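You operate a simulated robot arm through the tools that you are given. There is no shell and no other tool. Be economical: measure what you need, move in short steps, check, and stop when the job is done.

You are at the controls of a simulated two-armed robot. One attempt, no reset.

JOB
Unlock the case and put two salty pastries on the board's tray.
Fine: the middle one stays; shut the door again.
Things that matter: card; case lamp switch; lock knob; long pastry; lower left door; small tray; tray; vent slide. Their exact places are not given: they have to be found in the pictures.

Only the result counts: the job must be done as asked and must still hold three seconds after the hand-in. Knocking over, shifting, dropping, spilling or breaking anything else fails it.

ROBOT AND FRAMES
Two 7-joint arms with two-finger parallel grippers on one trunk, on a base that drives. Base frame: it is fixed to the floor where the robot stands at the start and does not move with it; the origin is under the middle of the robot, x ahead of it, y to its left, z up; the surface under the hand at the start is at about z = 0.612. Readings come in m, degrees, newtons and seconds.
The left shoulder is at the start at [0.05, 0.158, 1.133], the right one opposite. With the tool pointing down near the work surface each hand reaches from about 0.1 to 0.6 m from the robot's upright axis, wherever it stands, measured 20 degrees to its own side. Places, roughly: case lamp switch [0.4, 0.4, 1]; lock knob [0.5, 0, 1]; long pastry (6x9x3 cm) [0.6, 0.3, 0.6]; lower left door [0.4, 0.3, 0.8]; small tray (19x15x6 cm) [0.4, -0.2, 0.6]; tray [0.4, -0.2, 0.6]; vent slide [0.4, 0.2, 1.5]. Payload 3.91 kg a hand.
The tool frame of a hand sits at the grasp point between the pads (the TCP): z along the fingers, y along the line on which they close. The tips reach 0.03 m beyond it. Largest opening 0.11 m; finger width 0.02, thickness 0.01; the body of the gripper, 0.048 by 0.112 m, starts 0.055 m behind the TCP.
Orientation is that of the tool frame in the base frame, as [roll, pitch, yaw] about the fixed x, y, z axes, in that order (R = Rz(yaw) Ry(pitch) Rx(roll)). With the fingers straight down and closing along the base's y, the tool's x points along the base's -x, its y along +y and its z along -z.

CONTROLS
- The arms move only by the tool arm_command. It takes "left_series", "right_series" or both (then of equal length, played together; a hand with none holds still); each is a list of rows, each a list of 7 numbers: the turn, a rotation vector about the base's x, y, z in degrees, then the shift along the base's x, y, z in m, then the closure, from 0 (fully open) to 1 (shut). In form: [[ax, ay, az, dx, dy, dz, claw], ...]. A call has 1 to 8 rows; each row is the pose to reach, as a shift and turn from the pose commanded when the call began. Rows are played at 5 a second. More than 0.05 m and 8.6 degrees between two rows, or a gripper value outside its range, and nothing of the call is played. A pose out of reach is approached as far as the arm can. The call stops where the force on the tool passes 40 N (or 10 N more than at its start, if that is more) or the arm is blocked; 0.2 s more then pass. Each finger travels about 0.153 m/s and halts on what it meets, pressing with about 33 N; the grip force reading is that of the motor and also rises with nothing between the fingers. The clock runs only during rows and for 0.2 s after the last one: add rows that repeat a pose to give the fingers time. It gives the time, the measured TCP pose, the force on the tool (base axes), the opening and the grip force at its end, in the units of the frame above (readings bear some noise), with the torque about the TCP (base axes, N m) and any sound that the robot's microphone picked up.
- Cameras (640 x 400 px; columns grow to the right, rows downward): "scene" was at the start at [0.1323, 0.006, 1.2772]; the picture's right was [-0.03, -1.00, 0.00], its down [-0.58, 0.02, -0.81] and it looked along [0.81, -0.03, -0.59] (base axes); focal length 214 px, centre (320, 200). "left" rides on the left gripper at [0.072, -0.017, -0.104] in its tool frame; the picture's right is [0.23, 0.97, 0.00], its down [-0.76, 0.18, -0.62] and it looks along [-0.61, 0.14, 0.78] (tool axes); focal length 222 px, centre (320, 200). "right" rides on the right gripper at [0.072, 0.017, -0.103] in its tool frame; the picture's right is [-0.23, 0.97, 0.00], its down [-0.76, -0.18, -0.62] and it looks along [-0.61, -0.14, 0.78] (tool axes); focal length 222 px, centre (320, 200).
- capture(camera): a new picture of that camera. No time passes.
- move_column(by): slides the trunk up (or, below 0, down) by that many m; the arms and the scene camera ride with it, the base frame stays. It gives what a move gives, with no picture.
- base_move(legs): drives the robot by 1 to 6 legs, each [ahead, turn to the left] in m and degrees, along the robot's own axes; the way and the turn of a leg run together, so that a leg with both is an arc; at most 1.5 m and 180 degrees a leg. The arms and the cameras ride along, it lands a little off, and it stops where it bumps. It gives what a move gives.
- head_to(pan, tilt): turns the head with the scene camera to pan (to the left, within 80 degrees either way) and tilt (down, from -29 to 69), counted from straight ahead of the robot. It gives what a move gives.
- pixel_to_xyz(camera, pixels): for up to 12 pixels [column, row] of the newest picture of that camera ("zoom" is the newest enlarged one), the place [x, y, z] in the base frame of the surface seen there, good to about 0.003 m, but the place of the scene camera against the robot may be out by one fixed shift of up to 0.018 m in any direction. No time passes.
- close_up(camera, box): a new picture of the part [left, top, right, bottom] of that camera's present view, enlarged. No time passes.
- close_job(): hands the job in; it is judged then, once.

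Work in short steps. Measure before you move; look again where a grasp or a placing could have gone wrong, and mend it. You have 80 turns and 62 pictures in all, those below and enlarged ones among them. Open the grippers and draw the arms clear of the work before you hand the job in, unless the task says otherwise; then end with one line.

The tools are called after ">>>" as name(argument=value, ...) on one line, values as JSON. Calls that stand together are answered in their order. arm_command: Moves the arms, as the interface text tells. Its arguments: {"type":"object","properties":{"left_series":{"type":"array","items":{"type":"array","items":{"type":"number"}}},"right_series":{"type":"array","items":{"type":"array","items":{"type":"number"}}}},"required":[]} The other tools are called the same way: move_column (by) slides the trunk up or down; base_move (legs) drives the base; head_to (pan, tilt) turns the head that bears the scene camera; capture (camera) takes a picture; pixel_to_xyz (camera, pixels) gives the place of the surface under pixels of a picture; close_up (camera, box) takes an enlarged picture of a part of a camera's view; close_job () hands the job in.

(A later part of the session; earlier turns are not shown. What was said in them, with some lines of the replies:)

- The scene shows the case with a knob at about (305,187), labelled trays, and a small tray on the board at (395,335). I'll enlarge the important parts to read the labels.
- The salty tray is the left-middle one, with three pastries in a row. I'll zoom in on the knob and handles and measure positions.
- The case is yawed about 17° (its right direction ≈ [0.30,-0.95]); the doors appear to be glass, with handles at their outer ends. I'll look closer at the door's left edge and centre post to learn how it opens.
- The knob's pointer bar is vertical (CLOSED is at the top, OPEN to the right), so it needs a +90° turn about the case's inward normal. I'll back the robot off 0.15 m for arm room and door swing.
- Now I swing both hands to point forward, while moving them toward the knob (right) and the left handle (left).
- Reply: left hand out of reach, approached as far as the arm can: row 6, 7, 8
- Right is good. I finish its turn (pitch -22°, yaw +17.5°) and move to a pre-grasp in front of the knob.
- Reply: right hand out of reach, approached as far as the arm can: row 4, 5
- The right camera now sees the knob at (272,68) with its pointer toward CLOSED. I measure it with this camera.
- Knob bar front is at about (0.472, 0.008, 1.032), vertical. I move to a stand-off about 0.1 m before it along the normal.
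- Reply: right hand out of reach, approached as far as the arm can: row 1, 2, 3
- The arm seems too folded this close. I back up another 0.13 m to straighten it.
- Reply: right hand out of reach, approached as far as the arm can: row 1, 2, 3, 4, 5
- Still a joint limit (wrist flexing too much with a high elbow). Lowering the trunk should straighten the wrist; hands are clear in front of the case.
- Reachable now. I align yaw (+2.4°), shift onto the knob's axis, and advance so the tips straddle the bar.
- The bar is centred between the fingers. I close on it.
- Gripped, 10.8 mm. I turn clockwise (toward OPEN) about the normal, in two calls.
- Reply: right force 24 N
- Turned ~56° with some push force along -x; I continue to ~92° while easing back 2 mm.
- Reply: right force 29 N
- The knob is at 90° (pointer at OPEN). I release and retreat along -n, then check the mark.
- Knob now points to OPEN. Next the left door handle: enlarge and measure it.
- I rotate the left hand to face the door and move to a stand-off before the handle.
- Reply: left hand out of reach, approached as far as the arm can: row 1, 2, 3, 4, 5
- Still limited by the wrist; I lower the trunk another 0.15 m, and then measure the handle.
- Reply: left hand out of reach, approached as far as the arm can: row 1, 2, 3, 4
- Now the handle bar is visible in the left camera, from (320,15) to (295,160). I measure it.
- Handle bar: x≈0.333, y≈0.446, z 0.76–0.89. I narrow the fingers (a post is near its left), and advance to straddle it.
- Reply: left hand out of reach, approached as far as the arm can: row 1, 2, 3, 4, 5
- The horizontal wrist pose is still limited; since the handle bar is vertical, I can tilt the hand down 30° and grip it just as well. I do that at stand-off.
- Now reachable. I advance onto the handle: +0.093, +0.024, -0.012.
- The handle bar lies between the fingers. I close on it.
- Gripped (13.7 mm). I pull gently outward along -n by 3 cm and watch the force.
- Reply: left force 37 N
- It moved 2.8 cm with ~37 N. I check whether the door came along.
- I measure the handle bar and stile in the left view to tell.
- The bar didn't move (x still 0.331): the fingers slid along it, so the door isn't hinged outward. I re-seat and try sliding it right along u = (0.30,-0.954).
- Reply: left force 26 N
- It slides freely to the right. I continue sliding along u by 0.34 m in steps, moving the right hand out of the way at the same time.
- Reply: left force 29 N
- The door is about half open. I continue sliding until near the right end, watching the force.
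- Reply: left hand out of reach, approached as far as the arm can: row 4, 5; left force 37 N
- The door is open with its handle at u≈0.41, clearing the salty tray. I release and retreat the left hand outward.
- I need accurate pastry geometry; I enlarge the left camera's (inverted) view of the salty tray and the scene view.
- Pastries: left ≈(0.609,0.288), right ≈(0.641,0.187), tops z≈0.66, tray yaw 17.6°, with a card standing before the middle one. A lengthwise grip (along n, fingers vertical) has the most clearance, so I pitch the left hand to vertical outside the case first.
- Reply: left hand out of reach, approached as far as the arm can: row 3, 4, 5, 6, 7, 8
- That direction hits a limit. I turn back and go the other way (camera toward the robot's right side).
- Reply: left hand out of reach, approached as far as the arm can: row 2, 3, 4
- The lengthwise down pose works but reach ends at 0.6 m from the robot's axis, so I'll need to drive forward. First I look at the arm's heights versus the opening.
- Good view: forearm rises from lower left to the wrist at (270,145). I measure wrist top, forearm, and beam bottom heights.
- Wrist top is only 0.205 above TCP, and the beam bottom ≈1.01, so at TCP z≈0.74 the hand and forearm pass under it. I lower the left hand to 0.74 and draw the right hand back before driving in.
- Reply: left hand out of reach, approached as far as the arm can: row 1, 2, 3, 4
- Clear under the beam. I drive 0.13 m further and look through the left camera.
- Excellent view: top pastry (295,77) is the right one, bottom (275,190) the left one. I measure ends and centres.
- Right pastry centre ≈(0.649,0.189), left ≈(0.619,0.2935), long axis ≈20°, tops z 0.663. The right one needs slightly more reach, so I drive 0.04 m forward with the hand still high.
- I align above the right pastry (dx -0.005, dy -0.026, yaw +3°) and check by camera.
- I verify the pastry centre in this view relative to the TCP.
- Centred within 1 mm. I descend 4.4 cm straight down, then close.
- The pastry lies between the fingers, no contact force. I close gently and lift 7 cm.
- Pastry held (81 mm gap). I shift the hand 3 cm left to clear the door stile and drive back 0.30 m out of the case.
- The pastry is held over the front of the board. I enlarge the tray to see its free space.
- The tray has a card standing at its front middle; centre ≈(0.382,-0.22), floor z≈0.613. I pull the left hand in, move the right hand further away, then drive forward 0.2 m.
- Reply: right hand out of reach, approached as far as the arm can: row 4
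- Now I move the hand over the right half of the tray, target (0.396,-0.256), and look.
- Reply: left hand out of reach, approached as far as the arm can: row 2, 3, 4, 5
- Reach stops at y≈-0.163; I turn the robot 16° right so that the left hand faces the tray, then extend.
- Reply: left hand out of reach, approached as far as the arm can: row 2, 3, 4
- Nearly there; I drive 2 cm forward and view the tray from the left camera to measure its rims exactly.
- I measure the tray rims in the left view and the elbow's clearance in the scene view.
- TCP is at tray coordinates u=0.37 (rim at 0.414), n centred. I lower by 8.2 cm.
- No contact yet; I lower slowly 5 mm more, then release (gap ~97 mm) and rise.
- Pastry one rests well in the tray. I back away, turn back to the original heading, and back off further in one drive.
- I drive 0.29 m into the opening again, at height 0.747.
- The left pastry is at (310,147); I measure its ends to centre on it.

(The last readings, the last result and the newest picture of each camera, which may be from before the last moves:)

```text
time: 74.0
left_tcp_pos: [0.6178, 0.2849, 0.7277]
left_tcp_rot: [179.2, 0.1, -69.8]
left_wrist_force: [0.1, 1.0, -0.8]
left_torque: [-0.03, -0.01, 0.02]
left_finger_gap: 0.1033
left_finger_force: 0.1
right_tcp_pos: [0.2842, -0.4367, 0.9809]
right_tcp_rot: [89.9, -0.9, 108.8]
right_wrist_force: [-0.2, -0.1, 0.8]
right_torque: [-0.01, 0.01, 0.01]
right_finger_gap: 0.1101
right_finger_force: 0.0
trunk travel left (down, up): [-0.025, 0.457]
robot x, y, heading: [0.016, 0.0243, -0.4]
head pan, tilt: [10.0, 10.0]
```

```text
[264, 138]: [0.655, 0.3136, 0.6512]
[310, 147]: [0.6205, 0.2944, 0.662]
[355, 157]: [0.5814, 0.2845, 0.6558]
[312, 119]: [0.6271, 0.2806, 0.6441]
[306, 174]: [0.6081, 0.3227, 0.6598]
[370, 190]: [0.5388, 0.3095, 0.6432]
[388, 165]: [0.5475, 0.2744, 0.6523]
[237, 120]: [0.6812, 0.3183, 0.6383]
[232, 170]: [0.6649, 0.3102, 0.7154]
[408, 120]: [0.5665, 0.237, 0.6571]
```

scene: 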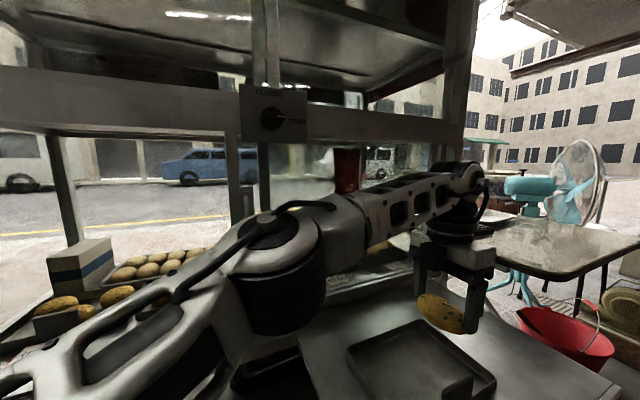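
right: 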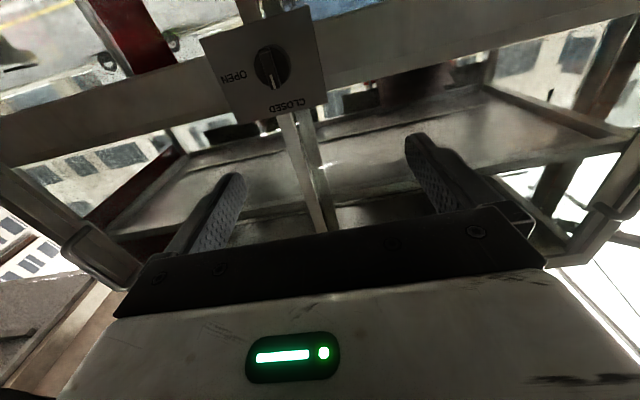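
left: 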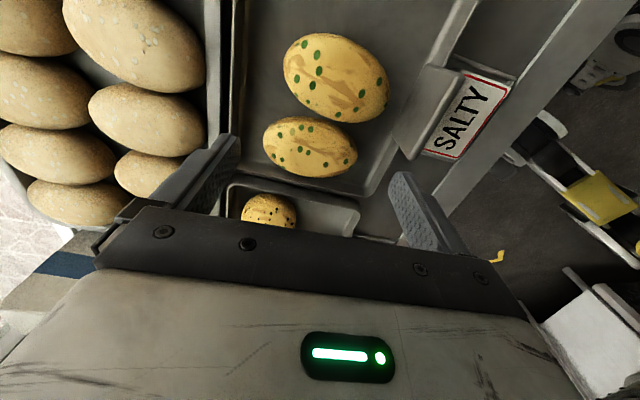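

Centre ≈(0.618,0.298). I shift dy +0.012, dx -0.001 and descend to z 0.673.

>>> arm_command(left_series=[[0, 0, 0, -0.001, 0.012, 0, 0.07], [0, 0, 0, -0.001, 0.012, -0.02, 0.07], [0, 0, 0, -0.001, 0.012, -0.04, 0.07], [0, 0, 0, -0.001, 0.012, -0.055, 0.07], [0, 0, 0, -0.001, 0.012, -0.055, 0.07]])

>>> capture(camera="left")

```text
time: 75.2
left_tcp_pos: [0.6153, 0.2988, 0.6714]
left_tcp_rot: [179.3, -0.2, -69.9]
left_wrist_force: [0.0, 1.2, -0.1]
left_torque: [-0.01, 0.0, 0.04]
left_finger_gap: 0.1021
left_finger_force: 0.0
right_tcp_pos: [0.2838, -0.4345, 0.9821]
right_tcp_rot: [90.0, -1.0, 108.8]
right_wrist_force: [0.6, -0.2, -0.1]
right_torque: [0.0, -0.02, 0.0]
right_finger_gap: 0.1101
right_finger_force: 0.0
trunk travel left (down, up): [-0.025, 0.457]
robot x, y, heading: [0.0169, 0.0281, -0.3]
head pan, tilt: [10.0, 10.0]
```

```text
10 pictures are left
```

left: 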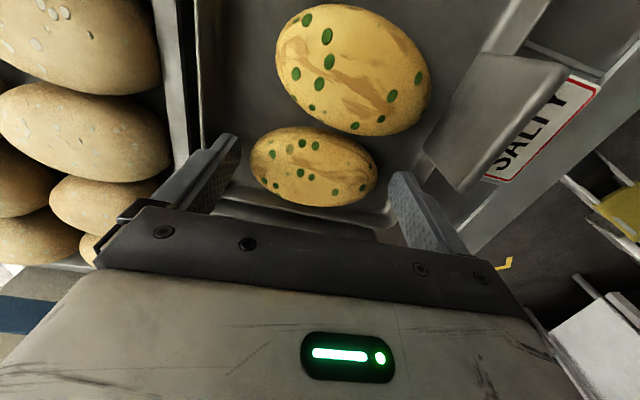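

Same picture as in the first grasp. I close, lift, and shift back to y≈0.245 for the exit.

>>> arm_command(left_series=[[0, 0, 0, 0, 0, 0, 0.2], [0, 0, 0, 0, 0, 0, 0.35], [0, 0, 0, 0, 0, 0, 0.35], [0, 0, 0, 0, 0, 0.025, 0.35], [0, 0, 0, 0, 0, 0.05, 0.35], [0, 0, 0, 0, 0, 0.075, 0.35], [0, 0, 0, 0, -0.025, 0.075, 0.35], [0, 0, 0, 0, -0.053, 0.075, 0.35]])

>>> capture(camera="left")

```text
time: 77.0
left_tcp_pos: [0.6145, 0.245, 0.7495]
left_tcp_rot: [179.3, -0.1, -70.0]
left_wrist_force: [-0.6, -0.2, -0.6]
left_torque: [-0.01, 0.0, 0.0]
left_finger_gap: 0.0812
left_finger_force: 32.8
right_tcp_pos: [0.2839, -0.4361, 0.9815]
right_tcp_rot: [89.9, -0.9, 108.9]
right_wrist_force: [-0.6, -0.3, -0.3]
right_torque: [0.0, 0.04, -0.02]
right_finger_gap: 0.1101
right_finger_force: 0.1
trunk travel left (down, up): [-0.025, 0.457]
robot x, y, heading: [0.0174, 0.0294, -0.2]
head pan, tilt: [10.0, 10.0]
```

```text
9 pictures are left
```

left: 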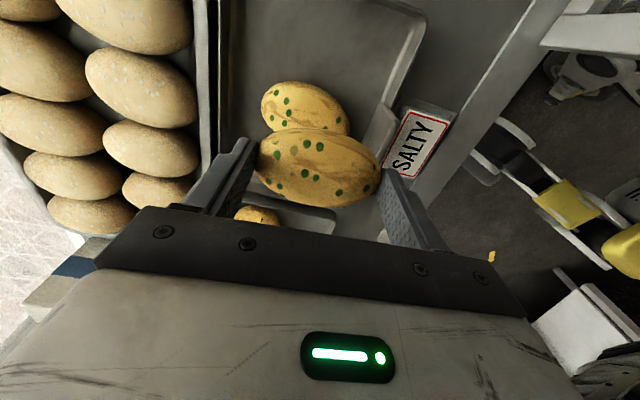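

Second pastry held. I drive out 0.30 m, then swing the hand toward the tray side with a +13° yaw.

>>> base_move(legs=[[-0.3, 0]])

>>> arm_command(left_series=[[0, 0, 0, -0.03, -0.03, 0, 0.35], [0, 0, 0, -0.06, -0.06, 0, 0.35], [0, 0, 0, -0.08, -0.1, 0, 0.35], [0, 0, 0, -0.1, -0.14, 0, 0.35], [0, 0, 3, -0.12, -0.18, 0, 0.35], [0, 0, 8, -0.14, -0.22, 0, 0.35], [0, 0, 13, -0.155, -0.263, 0, 0.35], [0, 0, 13, -0.155, -0.263, 0, 0.35]])

>>> base_move(legs=[[0.13, 0], [0, -16], [0.12, 0]])

>>> capture(camera="left")

```text
time: 79.0
left_tcp_pos: [0.3145, 0.2467, 0.7481]
left_tcp_rot: [179.3, -0.2, -69.8]
left_wrist_force: [0.0, -0.2, -0.9]
left_torque: [0.0, 0.02, 0.01]
left_finger_gap: 0.0812
left_finger_force: 33.3
right_tcp_pos: [-0.0159, -0.435, 0.9802]
right_tcp_rot: [89.9, -1.0, 108.9]
right_wrist_force: [-0.6, 0.4, 0.4]
right_torque: [0.0, 0.0, -0.03]
right_finger_gap: 0.11
right_finger_force: 0.0
trunk travel left (down, up): [-0.025, 0.457]
robot x, y, heading: [-0.2864, 0.0257, -0.3]
head pan, tilt: [10.0, 10.0]
```

```text
time: 80.8
left_tcp_pos: [0.1618, -0.0162, 0.7475]
left_tcp_rot: [179.2, 0.0, -56.7]
left_wrist_force: [0.0, 0.5, -0.6]
left_torque: [-0.03, 0.01, -0.01]
left_finger_gap: 0.0812
left_finger_force: 33.5
right_tcp_pos: [-0.0156, -0.4342, 0.9812]
right_tcp_rot: [89.9, -1.0, 108.9]
right_wrist_force: [-1.0, -0.8, 0.1]
right_torque: [0.04, 0.02, -0.01]
right_finger_gap: 0.1101
right_finger_force: 0.1
trunk travel left (down, up): [-0.025, 0.457]
robot x, y, heading: [-0.2855, 0.0286, -0.1]
head pan, tilt: [10.0, 10.0]
```

```text
time: 83.9
left_tcp_pos: [0.3769, -0.168, 0.7478]
left_tcp_rot: [179.3, -0.1, -72.6]
left_wrist_force: [-1.1, -0.2, -0.7]
left_torque: [-0.05, 0.0, -0.03]
left_finger_gap: 0.0812
left_finger_force: 32.8
right_tcp_pos: [0.0925, -0.5227, 0.9814]
right_tcp_rot: [89.8, -0.9, 93.2]
right_wrist_force: [-0.3, 0.4, -0.7]
right_torque: [0.02, -0.01, -0.03]
right_finger_gap: 0.1101
right_finger_force: 0.0
trunk travel left (down, up): [-0.025, 0.457]
robot x, y, heading: [-0.0373, -0.0049, -16.0]
head pan, tilt: [10.0, 10.0]
```

```text
8 pictures are left
```

left: 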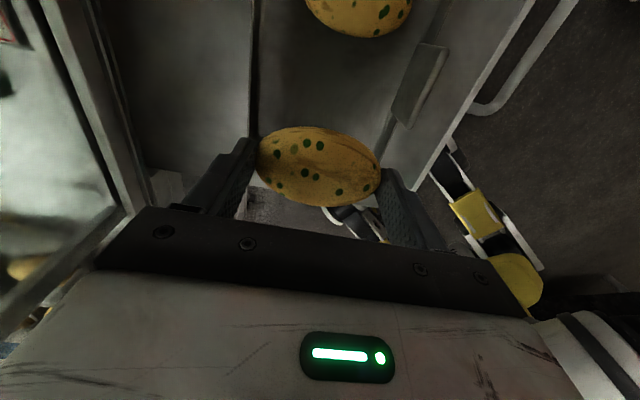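

TCP is at u=0.273, n=0.309. I check the card's left edge and the rim before lowering.

>>> pixel_to_xyz(camera="left", pixels=[[408, 120], [395, 118], [430, 55], [255, 100], [378, 152], [340, 30]])

```text
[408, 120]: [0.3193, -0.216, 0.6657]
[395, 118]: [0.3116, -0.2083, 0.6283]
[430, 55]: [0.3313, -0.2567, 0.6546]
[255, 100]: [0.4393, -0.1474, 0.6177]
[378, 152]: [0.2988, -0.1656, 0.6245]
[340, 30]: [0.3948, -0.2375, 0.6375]
```

All clear. I adjust (-0.002,-0.005), lower to z≈0.655, then check force.

>>> arm_command(left_series=[[0, 0, 0, -0.002, -0.005, -0.03, 0.35], [0, 0, 0, -0.002, -0.005, -0.06, 0.35], [0, 0, 0, -0.002, -0.005, -0.08, 0.35], [0, 0, 0, -0.002, -0.005, -0.089, 0.35], [0, 0, 0, -0.002, -0.005, -0.093, 0.35], [0, 0, 0, -0.002, -0.005, -0.093, 0.35]])

```text
time: 85.3
left_tcp_pos: [0.3748, -0.173, 0.6536]
left_tcp_rot: [179.4, -0.1, -72.5]
left_wrist_force: [-0.5, -0.5, -0.3]
left_torque: [-0.01, 0.02, -0.01]
left_finger_gap: 0.0815
left_finger_force: 33.1
right_tcp_pos: [0.0914, -0.522, 0.9821]
right_tcp_rot: [89.8, -1.0, 93.2]
right_wrist_force: [-0.6, 0.9, -0.5]
right_torque: [0.0, 0.0, 0.01]
right_finger_gap: 0.11
right_finger_force: 0.3
trunk travel left (down, up): [-0.025, 0.457]
robot x, y, heading: [-0.0415, -0.0057, -15.7]
head pan, tilt: [10.0, 10.0]
```

No contact yet; I lower 3 mm more slowly, release and rise.

>>> arm_command(left_series=[[0, 0, 0, 0, 0, -0.002, 0.35], [0, 0, 0, 0, 0, -0.003, 0.35], [0, 0, 0, 0, 0, -0.003, 0.25], [0, 0, 0, 0, 0, -0.003, 0.16], [0, 0, 0, 0, 0, -0.003, 0.16], [0, 0, 0, 0, 0, 0.035, 0.16], [0, 0, 0, 0, 0, 0.07, 0.16], [0, 0, 0, 0, 0, 0.1, 0.16]])

>>> capture(camera="left")

```text
time: 87.1
left_tcp_pos: [0.3747, -0.1731, 0.7568]
left_tcp_rot: [179.3, -0.1, -72.5]
left_wrist_force: [0.1, -0.4, 0.3]
left_torque: [0.0, 0.04, 0.0]
left_finger_gap: 0.0923
left_finger_force: 0.0
right_tcp_pos: [0.0928, -0.5221, 0.9816]
right_tcp_rot: [89.9, -0.9, 93.1]
right_wrist_force: [1.1, 0.4, -0.4]
right_torque: [0.01, 0.0, 0.02]
right_finger_gap: 0.1101
right_finger_force: 0.1
trunk travel left (down, up): [-0.025, 0.457]
robot x, y, heading: [-0.0362, -0.0024, -15.8]
head pan, tilt: [10.0, 10.0]
```

```text
7 pictures are left
```

left: 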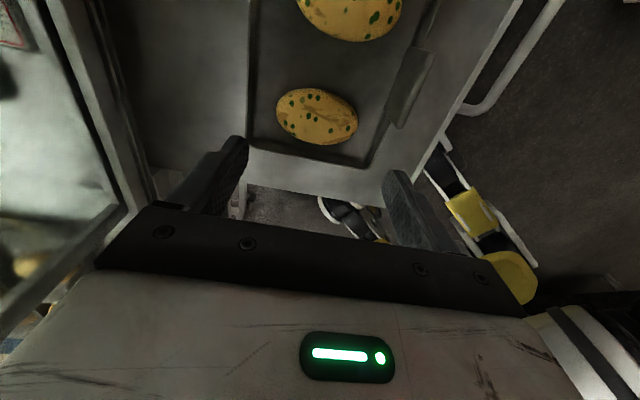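

Both pastries are in the tray. Now I back off and turn back, to close the door with the handle.

>>> base_move(legs=[[-0.12, 0], [0, 16], [-0.09, 0]])

>>> arm_command(left_series=[[0, 0, -8.5, 0.005, 0.01, 0.01, 0.3], [0, 0, -17, 0.01, 0.02, 0.02, 0.5], [0, 0, -25.5, 0.015, 0.03, 0.03, 0.5], [0, 0, -34, 0.02, 0.04, 0.04, 0.5], [0, 0, -42.5, 0.02, 0.05, 0.05, 0.5], [0, 0, -51, 0.02, 0.06, 0.06, 0.5], [0, 0, -59.5, 0.02, 0.07, 0.07, 0.5], [0, 0, -68, 0.02, 0.08, 0.08, 0.5]])

>>> arm_command(left_series=[[0, 0, -8, 0, 0, 0, 0.5], [0, 0, -16, 0, 0, 0, 0.5], [0, 0, -24, 0, 0, 0, 0.5], [0, 0, -32, 0, 0, 0, 0.5], [0, 0, -38, 0, 0, 0, 0.5], [0, 0, -38, 0, 0, 0, 0.5]])

```text
time: 89.9
left_tcp_pos: [0.1997, -0.0205, 0.7559]
left_tcp_rot: [179.2, -0.1, -56.4]
left_wrist_force: [-0.1, 0.0, -0.2]
left_torque: [-0.03, 0.0, -0.02]
left_finger_gap: 0.0923
left_finger_force: 0.1
right_tcp_pos: [0.0256, -0.4337, 0.982]
right_tcp_rot: [89.9, -0.8, 109.1]
right_wrist_force: [0.1, 1.1, 0.7]
right_torque: [-0.01, -0.02, 0.03]
right_finger_gap: 0.1099
right_finger_force: 0.1
trunk travel left (down, up): [-0.025, 0.457]
robot x, y, heading: [-0.2443, 0.0236, -0.1]
head pan, tilt: [10.0, 10.0]
```

```text
time: 91.7
left_tcp_pos: [0.2184, 0.0622, 0.837]
left_tcp_rot: [179.3, -0.1, -124.6]
left_wrist_force: [0.9, 0.8, 0.1]
left_torque: [-0.03, -0.03, 0.0]
left_finger_gap: 0.0553
left_finger_force: 0.1
right_tcp_pos: [0.0244, -0.4339, 0.9819]
right_tcp_rot: [89.9, -0.8, 109.1]
right_wrist_force: [-0.3, -0.2, 0.1]
right_torque: [0.01, 0.01, 0.02]
right_finger_gap: 0.1103
right_finger_force: 0.0
trunk travel left (down, up): [-0.025, 0.457]
robot x, y, heading: [-0.2416, 0.0285, -0.0]
head pan, tilt: [10.0, 10.0]
```

```text
time: 93.1
left_tcp_pos: [0.2204, 0.0593, 0.8357]
left_tcp_rot: [179.3, -0.1, -162.5]
left_wrist_force: [-0.6, 0.3, -0.4]
left_torque: [0.02, 0.01, -0.01]
left_finger_gap: 0.0548
left_finger_force: 0.1
right_tcp_pos: [0.024, -0.4329, 0.9811]
right_tcp_rot: [89.9, -0.9, 109.2]
right_wrist_force: [0.5, -0.4, 0.2]
right_torque: [-0.02, 0.01, -0.01]
right_finger_gap: 0.1099
right_finger_force: 0.2
trunk travel left (down, up): [-0.025, 0.457]
robot x, y, heading: [-0.2409, 0.0291, -0.1]
head pan, tilt: [10.0, 10.0]
```

Yaw is right. Now I pitch up 60° while moving to a stand-off before the handle.

>>> arm_command(left_series=[[2.25, -7.15, 0, 0.01, -0.006, 0, 0.5], [4.5, -14.3, 0, 0.025, -0.012, 0, 0.5], [6.75, -21.45, 0, 0.035, -0.018, 0, 0.5], [9, -28.6, 0, 0.05, -0.024, 0, 0.5], [11.25, -35.75, 0, 0.06, -0.03, 0, 0.5], [13.5, -42.9, 0, 0.075, -0.036, 0, 0.5], [15.75, -50.05, 0, 0.085, -0.042, 0, 0.5], [18, -57.2, 0, 0.1, -0.048, 0, 0.5]])

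>>> capture(camera="left")

```text
time: 94.9
left_tcp_pos: [0.3201, 0.0124, 0.8362]
left_tcp_rot: [179.2, 60.1, -162.6]
left_wrist_force: [-0.4, -0.6, -0.4]
left_torque: [-0.01, -0.01, -0.01]
left_finger_gap: 0.0552
left_finger_force: 0.0
right_tcp_pos: [0.024, -0.4335, 0.9814]
right_tcp_rot: [89.9, -0.9, 109.3]
right_wrist_force: [0.0, 0.2, 0.1]
right_torque: [0.04, 0.01, -0.01]
right_finger_gap: 0.1101
right_finger_force: 0.0
trunk travel left (down, up): [-0.025, 0.457]
robot x, y, heading: [-0.2466, 0.0265, 0.1]
head pan, tilt: [10.0, 10.0]
```

```text
6 pictures are left
```

left: 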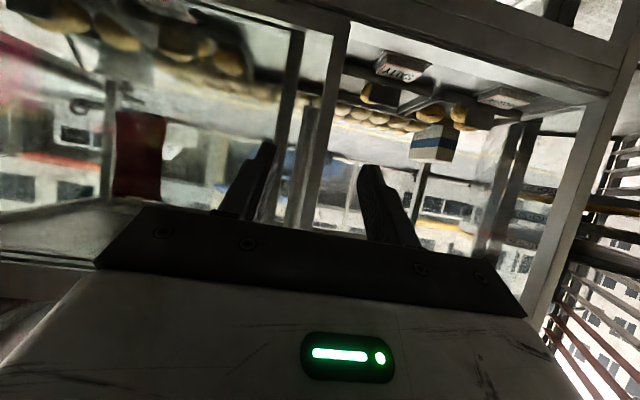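

The handle bar seems to be at about (305,150) next to the stile; I measure.

>>> pixel_to_xyz(camera="left", pixels=[[310, 115], [306, 140], [302, 170], [298, 200], [330, 120], [286, 100], [318, 140]])

```text
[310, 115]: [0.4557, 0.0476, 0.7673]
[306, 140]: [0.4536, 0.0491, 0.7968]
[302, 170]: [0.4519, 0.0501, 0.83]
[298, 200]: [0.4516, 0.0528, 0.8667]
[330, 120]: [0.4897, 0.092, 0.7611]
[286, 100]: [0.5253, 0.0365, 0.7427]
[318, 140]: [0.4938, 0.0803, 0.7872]
```

Bar centre ≈(0.457,0.051). I advance onto it and close.

>>> arm_command(left_series=[[0, 0, 0, 0.04, 0.01, 0, 0.5], [0, 0, 0, 0.075, 0.02, 0, 0.5], [0, 0, 0, 0.11, 0.03, 0, 0.5], [0, 0, 0, 0.135, 0.038, 0, 0.5], [0, 0, 0, 0.135, 0.038, 0, 0.8], [0, 0, 0, 0.135, 0.038, 0, 1], [0, 0, 0, 0.135, 0.038, 0, 1], [0, 0, 0, 0.135, 0.038, 0, 1]])

```text
time: 96.7
left_tcp_pos: [0.4544, 0.0492, 0.836]
left_tcp_rot: [179.3, 59.9, -162.3]
left_wrist_force: [1.0, 3.5, 0.3]
left_torque: [-0.49, 0.26, 0.08]
left_finger_gap: 0.0141
left_finger_force: 45.2
right_tcp_pos: [0.0243, -0.4321, 0.9824]
right_tcp_rot: [90.0, -0.8, 109.1]
right_wrist_force: [1.1, 0.4, -0.1]
right_torque: [0.02, 0.03, 0.0]
right_finger_gap: 0.1101
right_finger_force: 0.3
trunk travel left (down, up): [-0.025, 0.457]
robot x, y, heading: [-0.2474, 0.0268, 0.0]
head pan, tilt: [10.0, 10.0]
```

Gripped (14 mm). I slide the door left along -u by 0.33 m.

>>> arm_command(left_series=[[0, 0, 0, -0.0122, 0.0391, 0, 1], [0, 0, 0, -0.0244, 0.0782, 0, 1], [0, 0, 0, -0.0366, 0.1173, 0, 1], [0, 0, 0, -0.0488, 0.1564, 0, 1], [0, 0, 0, -0.061, 0.1955, 0, 1], [0, 0, 0, -0.0732, 0.2346, 0, 1], [0, 0, 0, -0.0854, 0.2737, 0, 1], [0, 0, 0, -0.0976, 0.3128, 0, 1]])

```text
time: 98.5
left_tcp_pos: [0.3551, 0.3674, 0.8358]
left_tcp_rot: [179.3, 59.7, -162.2]
left_wrist_force: [-16.4, -0.8, -1.2]
left_torque: [-0.38, -0.94, 0.12]
left_finger_gap: 0.0138
left_finger_force: 44.9
right_tcp_pos: [0.0239, -0.4335, 0.9822]
right_tcp_rot: [89.8, -1.0, 109.2]
right_wrist_force: [-0.1, 0.1, -0.4]
right_torque: [-0.01, 0.0, -0.01]
right_finger_gap: 0.1099
right_finger_force: 0.0
trunk travel left (down, up): [-0.025, 0.457]
robot x, y, heading: [-0.2499, 0.0279, -0.1]
head pan, tilt: [10.0, 10.0]
```

About 8 cm remains; I continue in smaller steps, slightly beyond the shut position to meet the stop.

>>> arm_command(left_series=[[0, 0, 0, -0.009, 0.027, 0, 1], [0, 0, 0, -0.017, 0.052, 0, 1], [0, 0, 0, -0.021, 0.066, 0, 1], [0, 0, 0, -0.024, 0.074, 0, 1], [0, 0, 0, -0.025, 0.079, 0, 1], [0, 0, 0, -0.026, 0.082, 0, 1], [0, 0, 0, -0.027, 0.085, 0, 1]])

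>>> capture(camera="left")

```text
time: 100.1
left_tcp_pos: [0.3304, 0.4484, 0.8361]
left_tcp_rot: [179.1, 59.8, -162.7]
left_wrist_force: [-17.3, -11.3, -8.8]
left_torque: [-0.17, -1.12, -0.05]
left_finger_gap: 0.0136
left_finger_force: 45.0
right_tcp_pos: [0.0232, -0.434, 0.9817]
right_tcp_rot: [89.8, -0.8, 109.2]
right_wrist_force: [0.5, -0.3, -0.3]
right_torque: [0.05, 0.0, 0.0]
right_finger_gap: 0.1098
right_finger_force: 0.0
trunk travel left (down, up): [-0.025, 0.457]
robot x, y, heading: [-0.2436, 0.0275, 0.0]
head pan, tilt: [10.0, 10.0]
```

```text
5 pictures are left
```

left: 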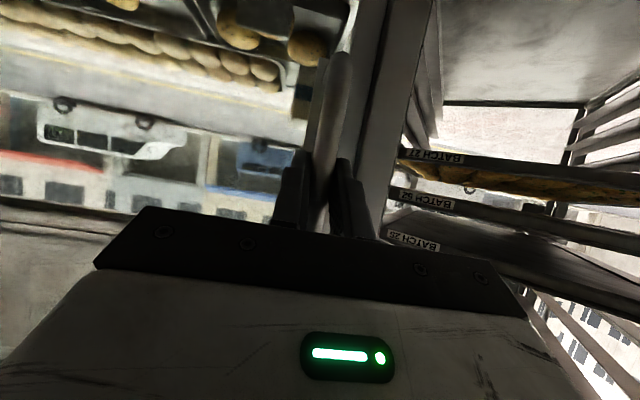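

The handle is back at its original place (y≈0.448) with light stop resistance. I nudge 3 mm more, then release and retreat.

>>> arm_command(left_series=[[0, 0, 0, -0.001, 0.003, 0, 1], [0, 0, 0, -0.001, 0.003, 0, 1], [0, 0, 0, 0, 0, 0, 0.8], [0, 0, 0, 0, 0, 0, 0.5], [0, 0, 0, -0.038, -0.012, 0, 0.5], [0, 0, 0, -0.076, -0.024, 0, 0.5], [0, 0, 0, -0.114, -0.036, 0, 0.5], [0, 0, 0, -0.14, -0.07, 0, 0.3]])

>>> base_move(legs=[[-0.1, 0]])

>>> capture(camera="scene")

>>> capture(camera="left")

```text
time: 101.9
left_tcp_pos: [0.189, 0.3766, 0.8366]
left_tcp_rot: [179.4, 59.9, -162.4]
left_wrist_force: [-0.3, 0.1, -0.4]
left_torque: [-0.01, 0.02, 0.01]
left_finger_gap: 0.0767
left_finger_force: 0.1
right_tcp_pos: [0.0249, -0.4322, 0.9818]
right_tcp_rot: [89.9, -0.9, 109.1]
right_wrist_force: [0.2, 0.1, 0.0]
right_torque: [0.03, 0.0, -0.01]
right_finger_gap: 0.1099
right_finger_force: 0.1
trunk travel left (down, up): [-0.025, 0.457]
robot x, y, heading: [-0.239, 0.0272, 0.1]
head pan, tilt: [10.0, 10.0]
```

```text
time: 103.1
left_tcp_pos: [0.0919, 0.3764, 0.8367]
left_tcp_rot: [179.4, 59.9, -162.5]
left_wrist_force: [0.4, -0.6, 0.1]
left_torque: [0.01, 0.02, 0.0]
left_finger_gap: 0.077
left_finger_force: 0.0
right_tcp_pos: [-0.0736, -0.4346, 0.9804]
right_tcp_rot: [90.0, -0.9, 109.1]
right_wrist_force: [-0.2, 0.7, -0.1]
right_torque: [0.01, 0.01, 0.03]
right_finger_gap: 0.1099
right_finger_force: 0.0
trunk travel left (down, up): [-0.025, 0.457]
robot x, y, heading: [-0.3432, 0.0244, 0.1]
head pan, tilt: [10.0, 10.0]
```

```text
4 pictures are left
```

scene: 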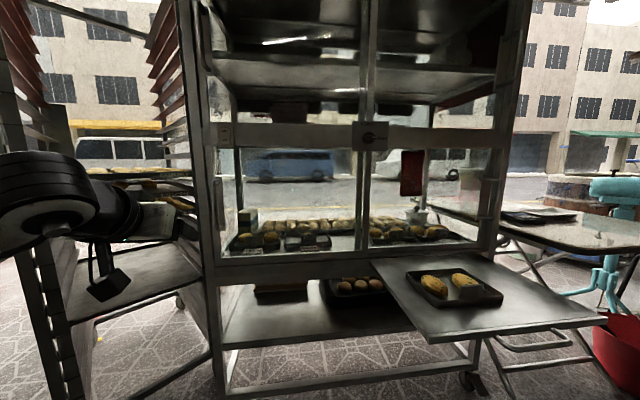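

```text
3 pictures are left
```

left: 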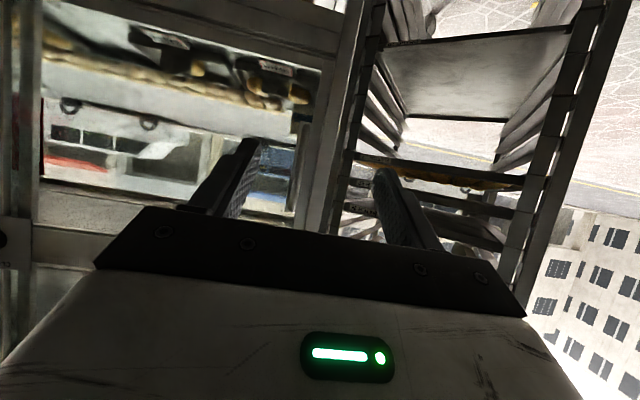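

The overview shows two pastries in the tray at (435,285) and (465,280); one close-up confirms door and tray.

>>> close_up(camera="scene", box=[200, 110, 520, 320])

>>> close_up(camera="scene", box=[205, 130, 385, 270])

```text
1.90 times, centred on (360, 215) of scene
```

zoom: 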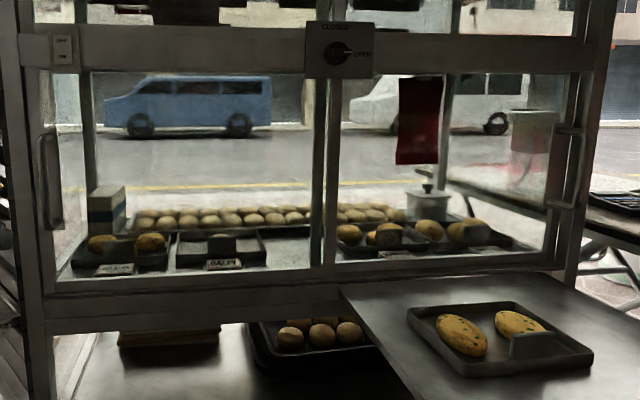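

```text
2.86 times, centred on (295, 200) of scene
```

zoom: 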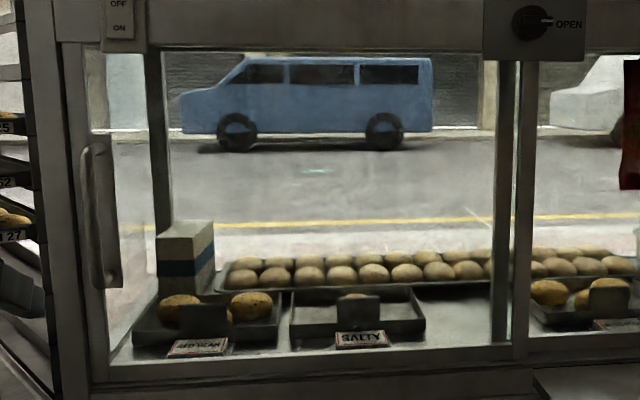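

The door is shut, the middle salty pastry is still in its tray, and two pastries are on the board's tray. The arms are clear and the grippers open, so I hand in.

>>> close_job()

```text
The job is handed in.
```

I unlocked the case, put the left and right salty pastries on the board's tray, left the middle one in place, and slid the door shut again. The lock knob is still at OPEN, since you only asked for the door to be shut.
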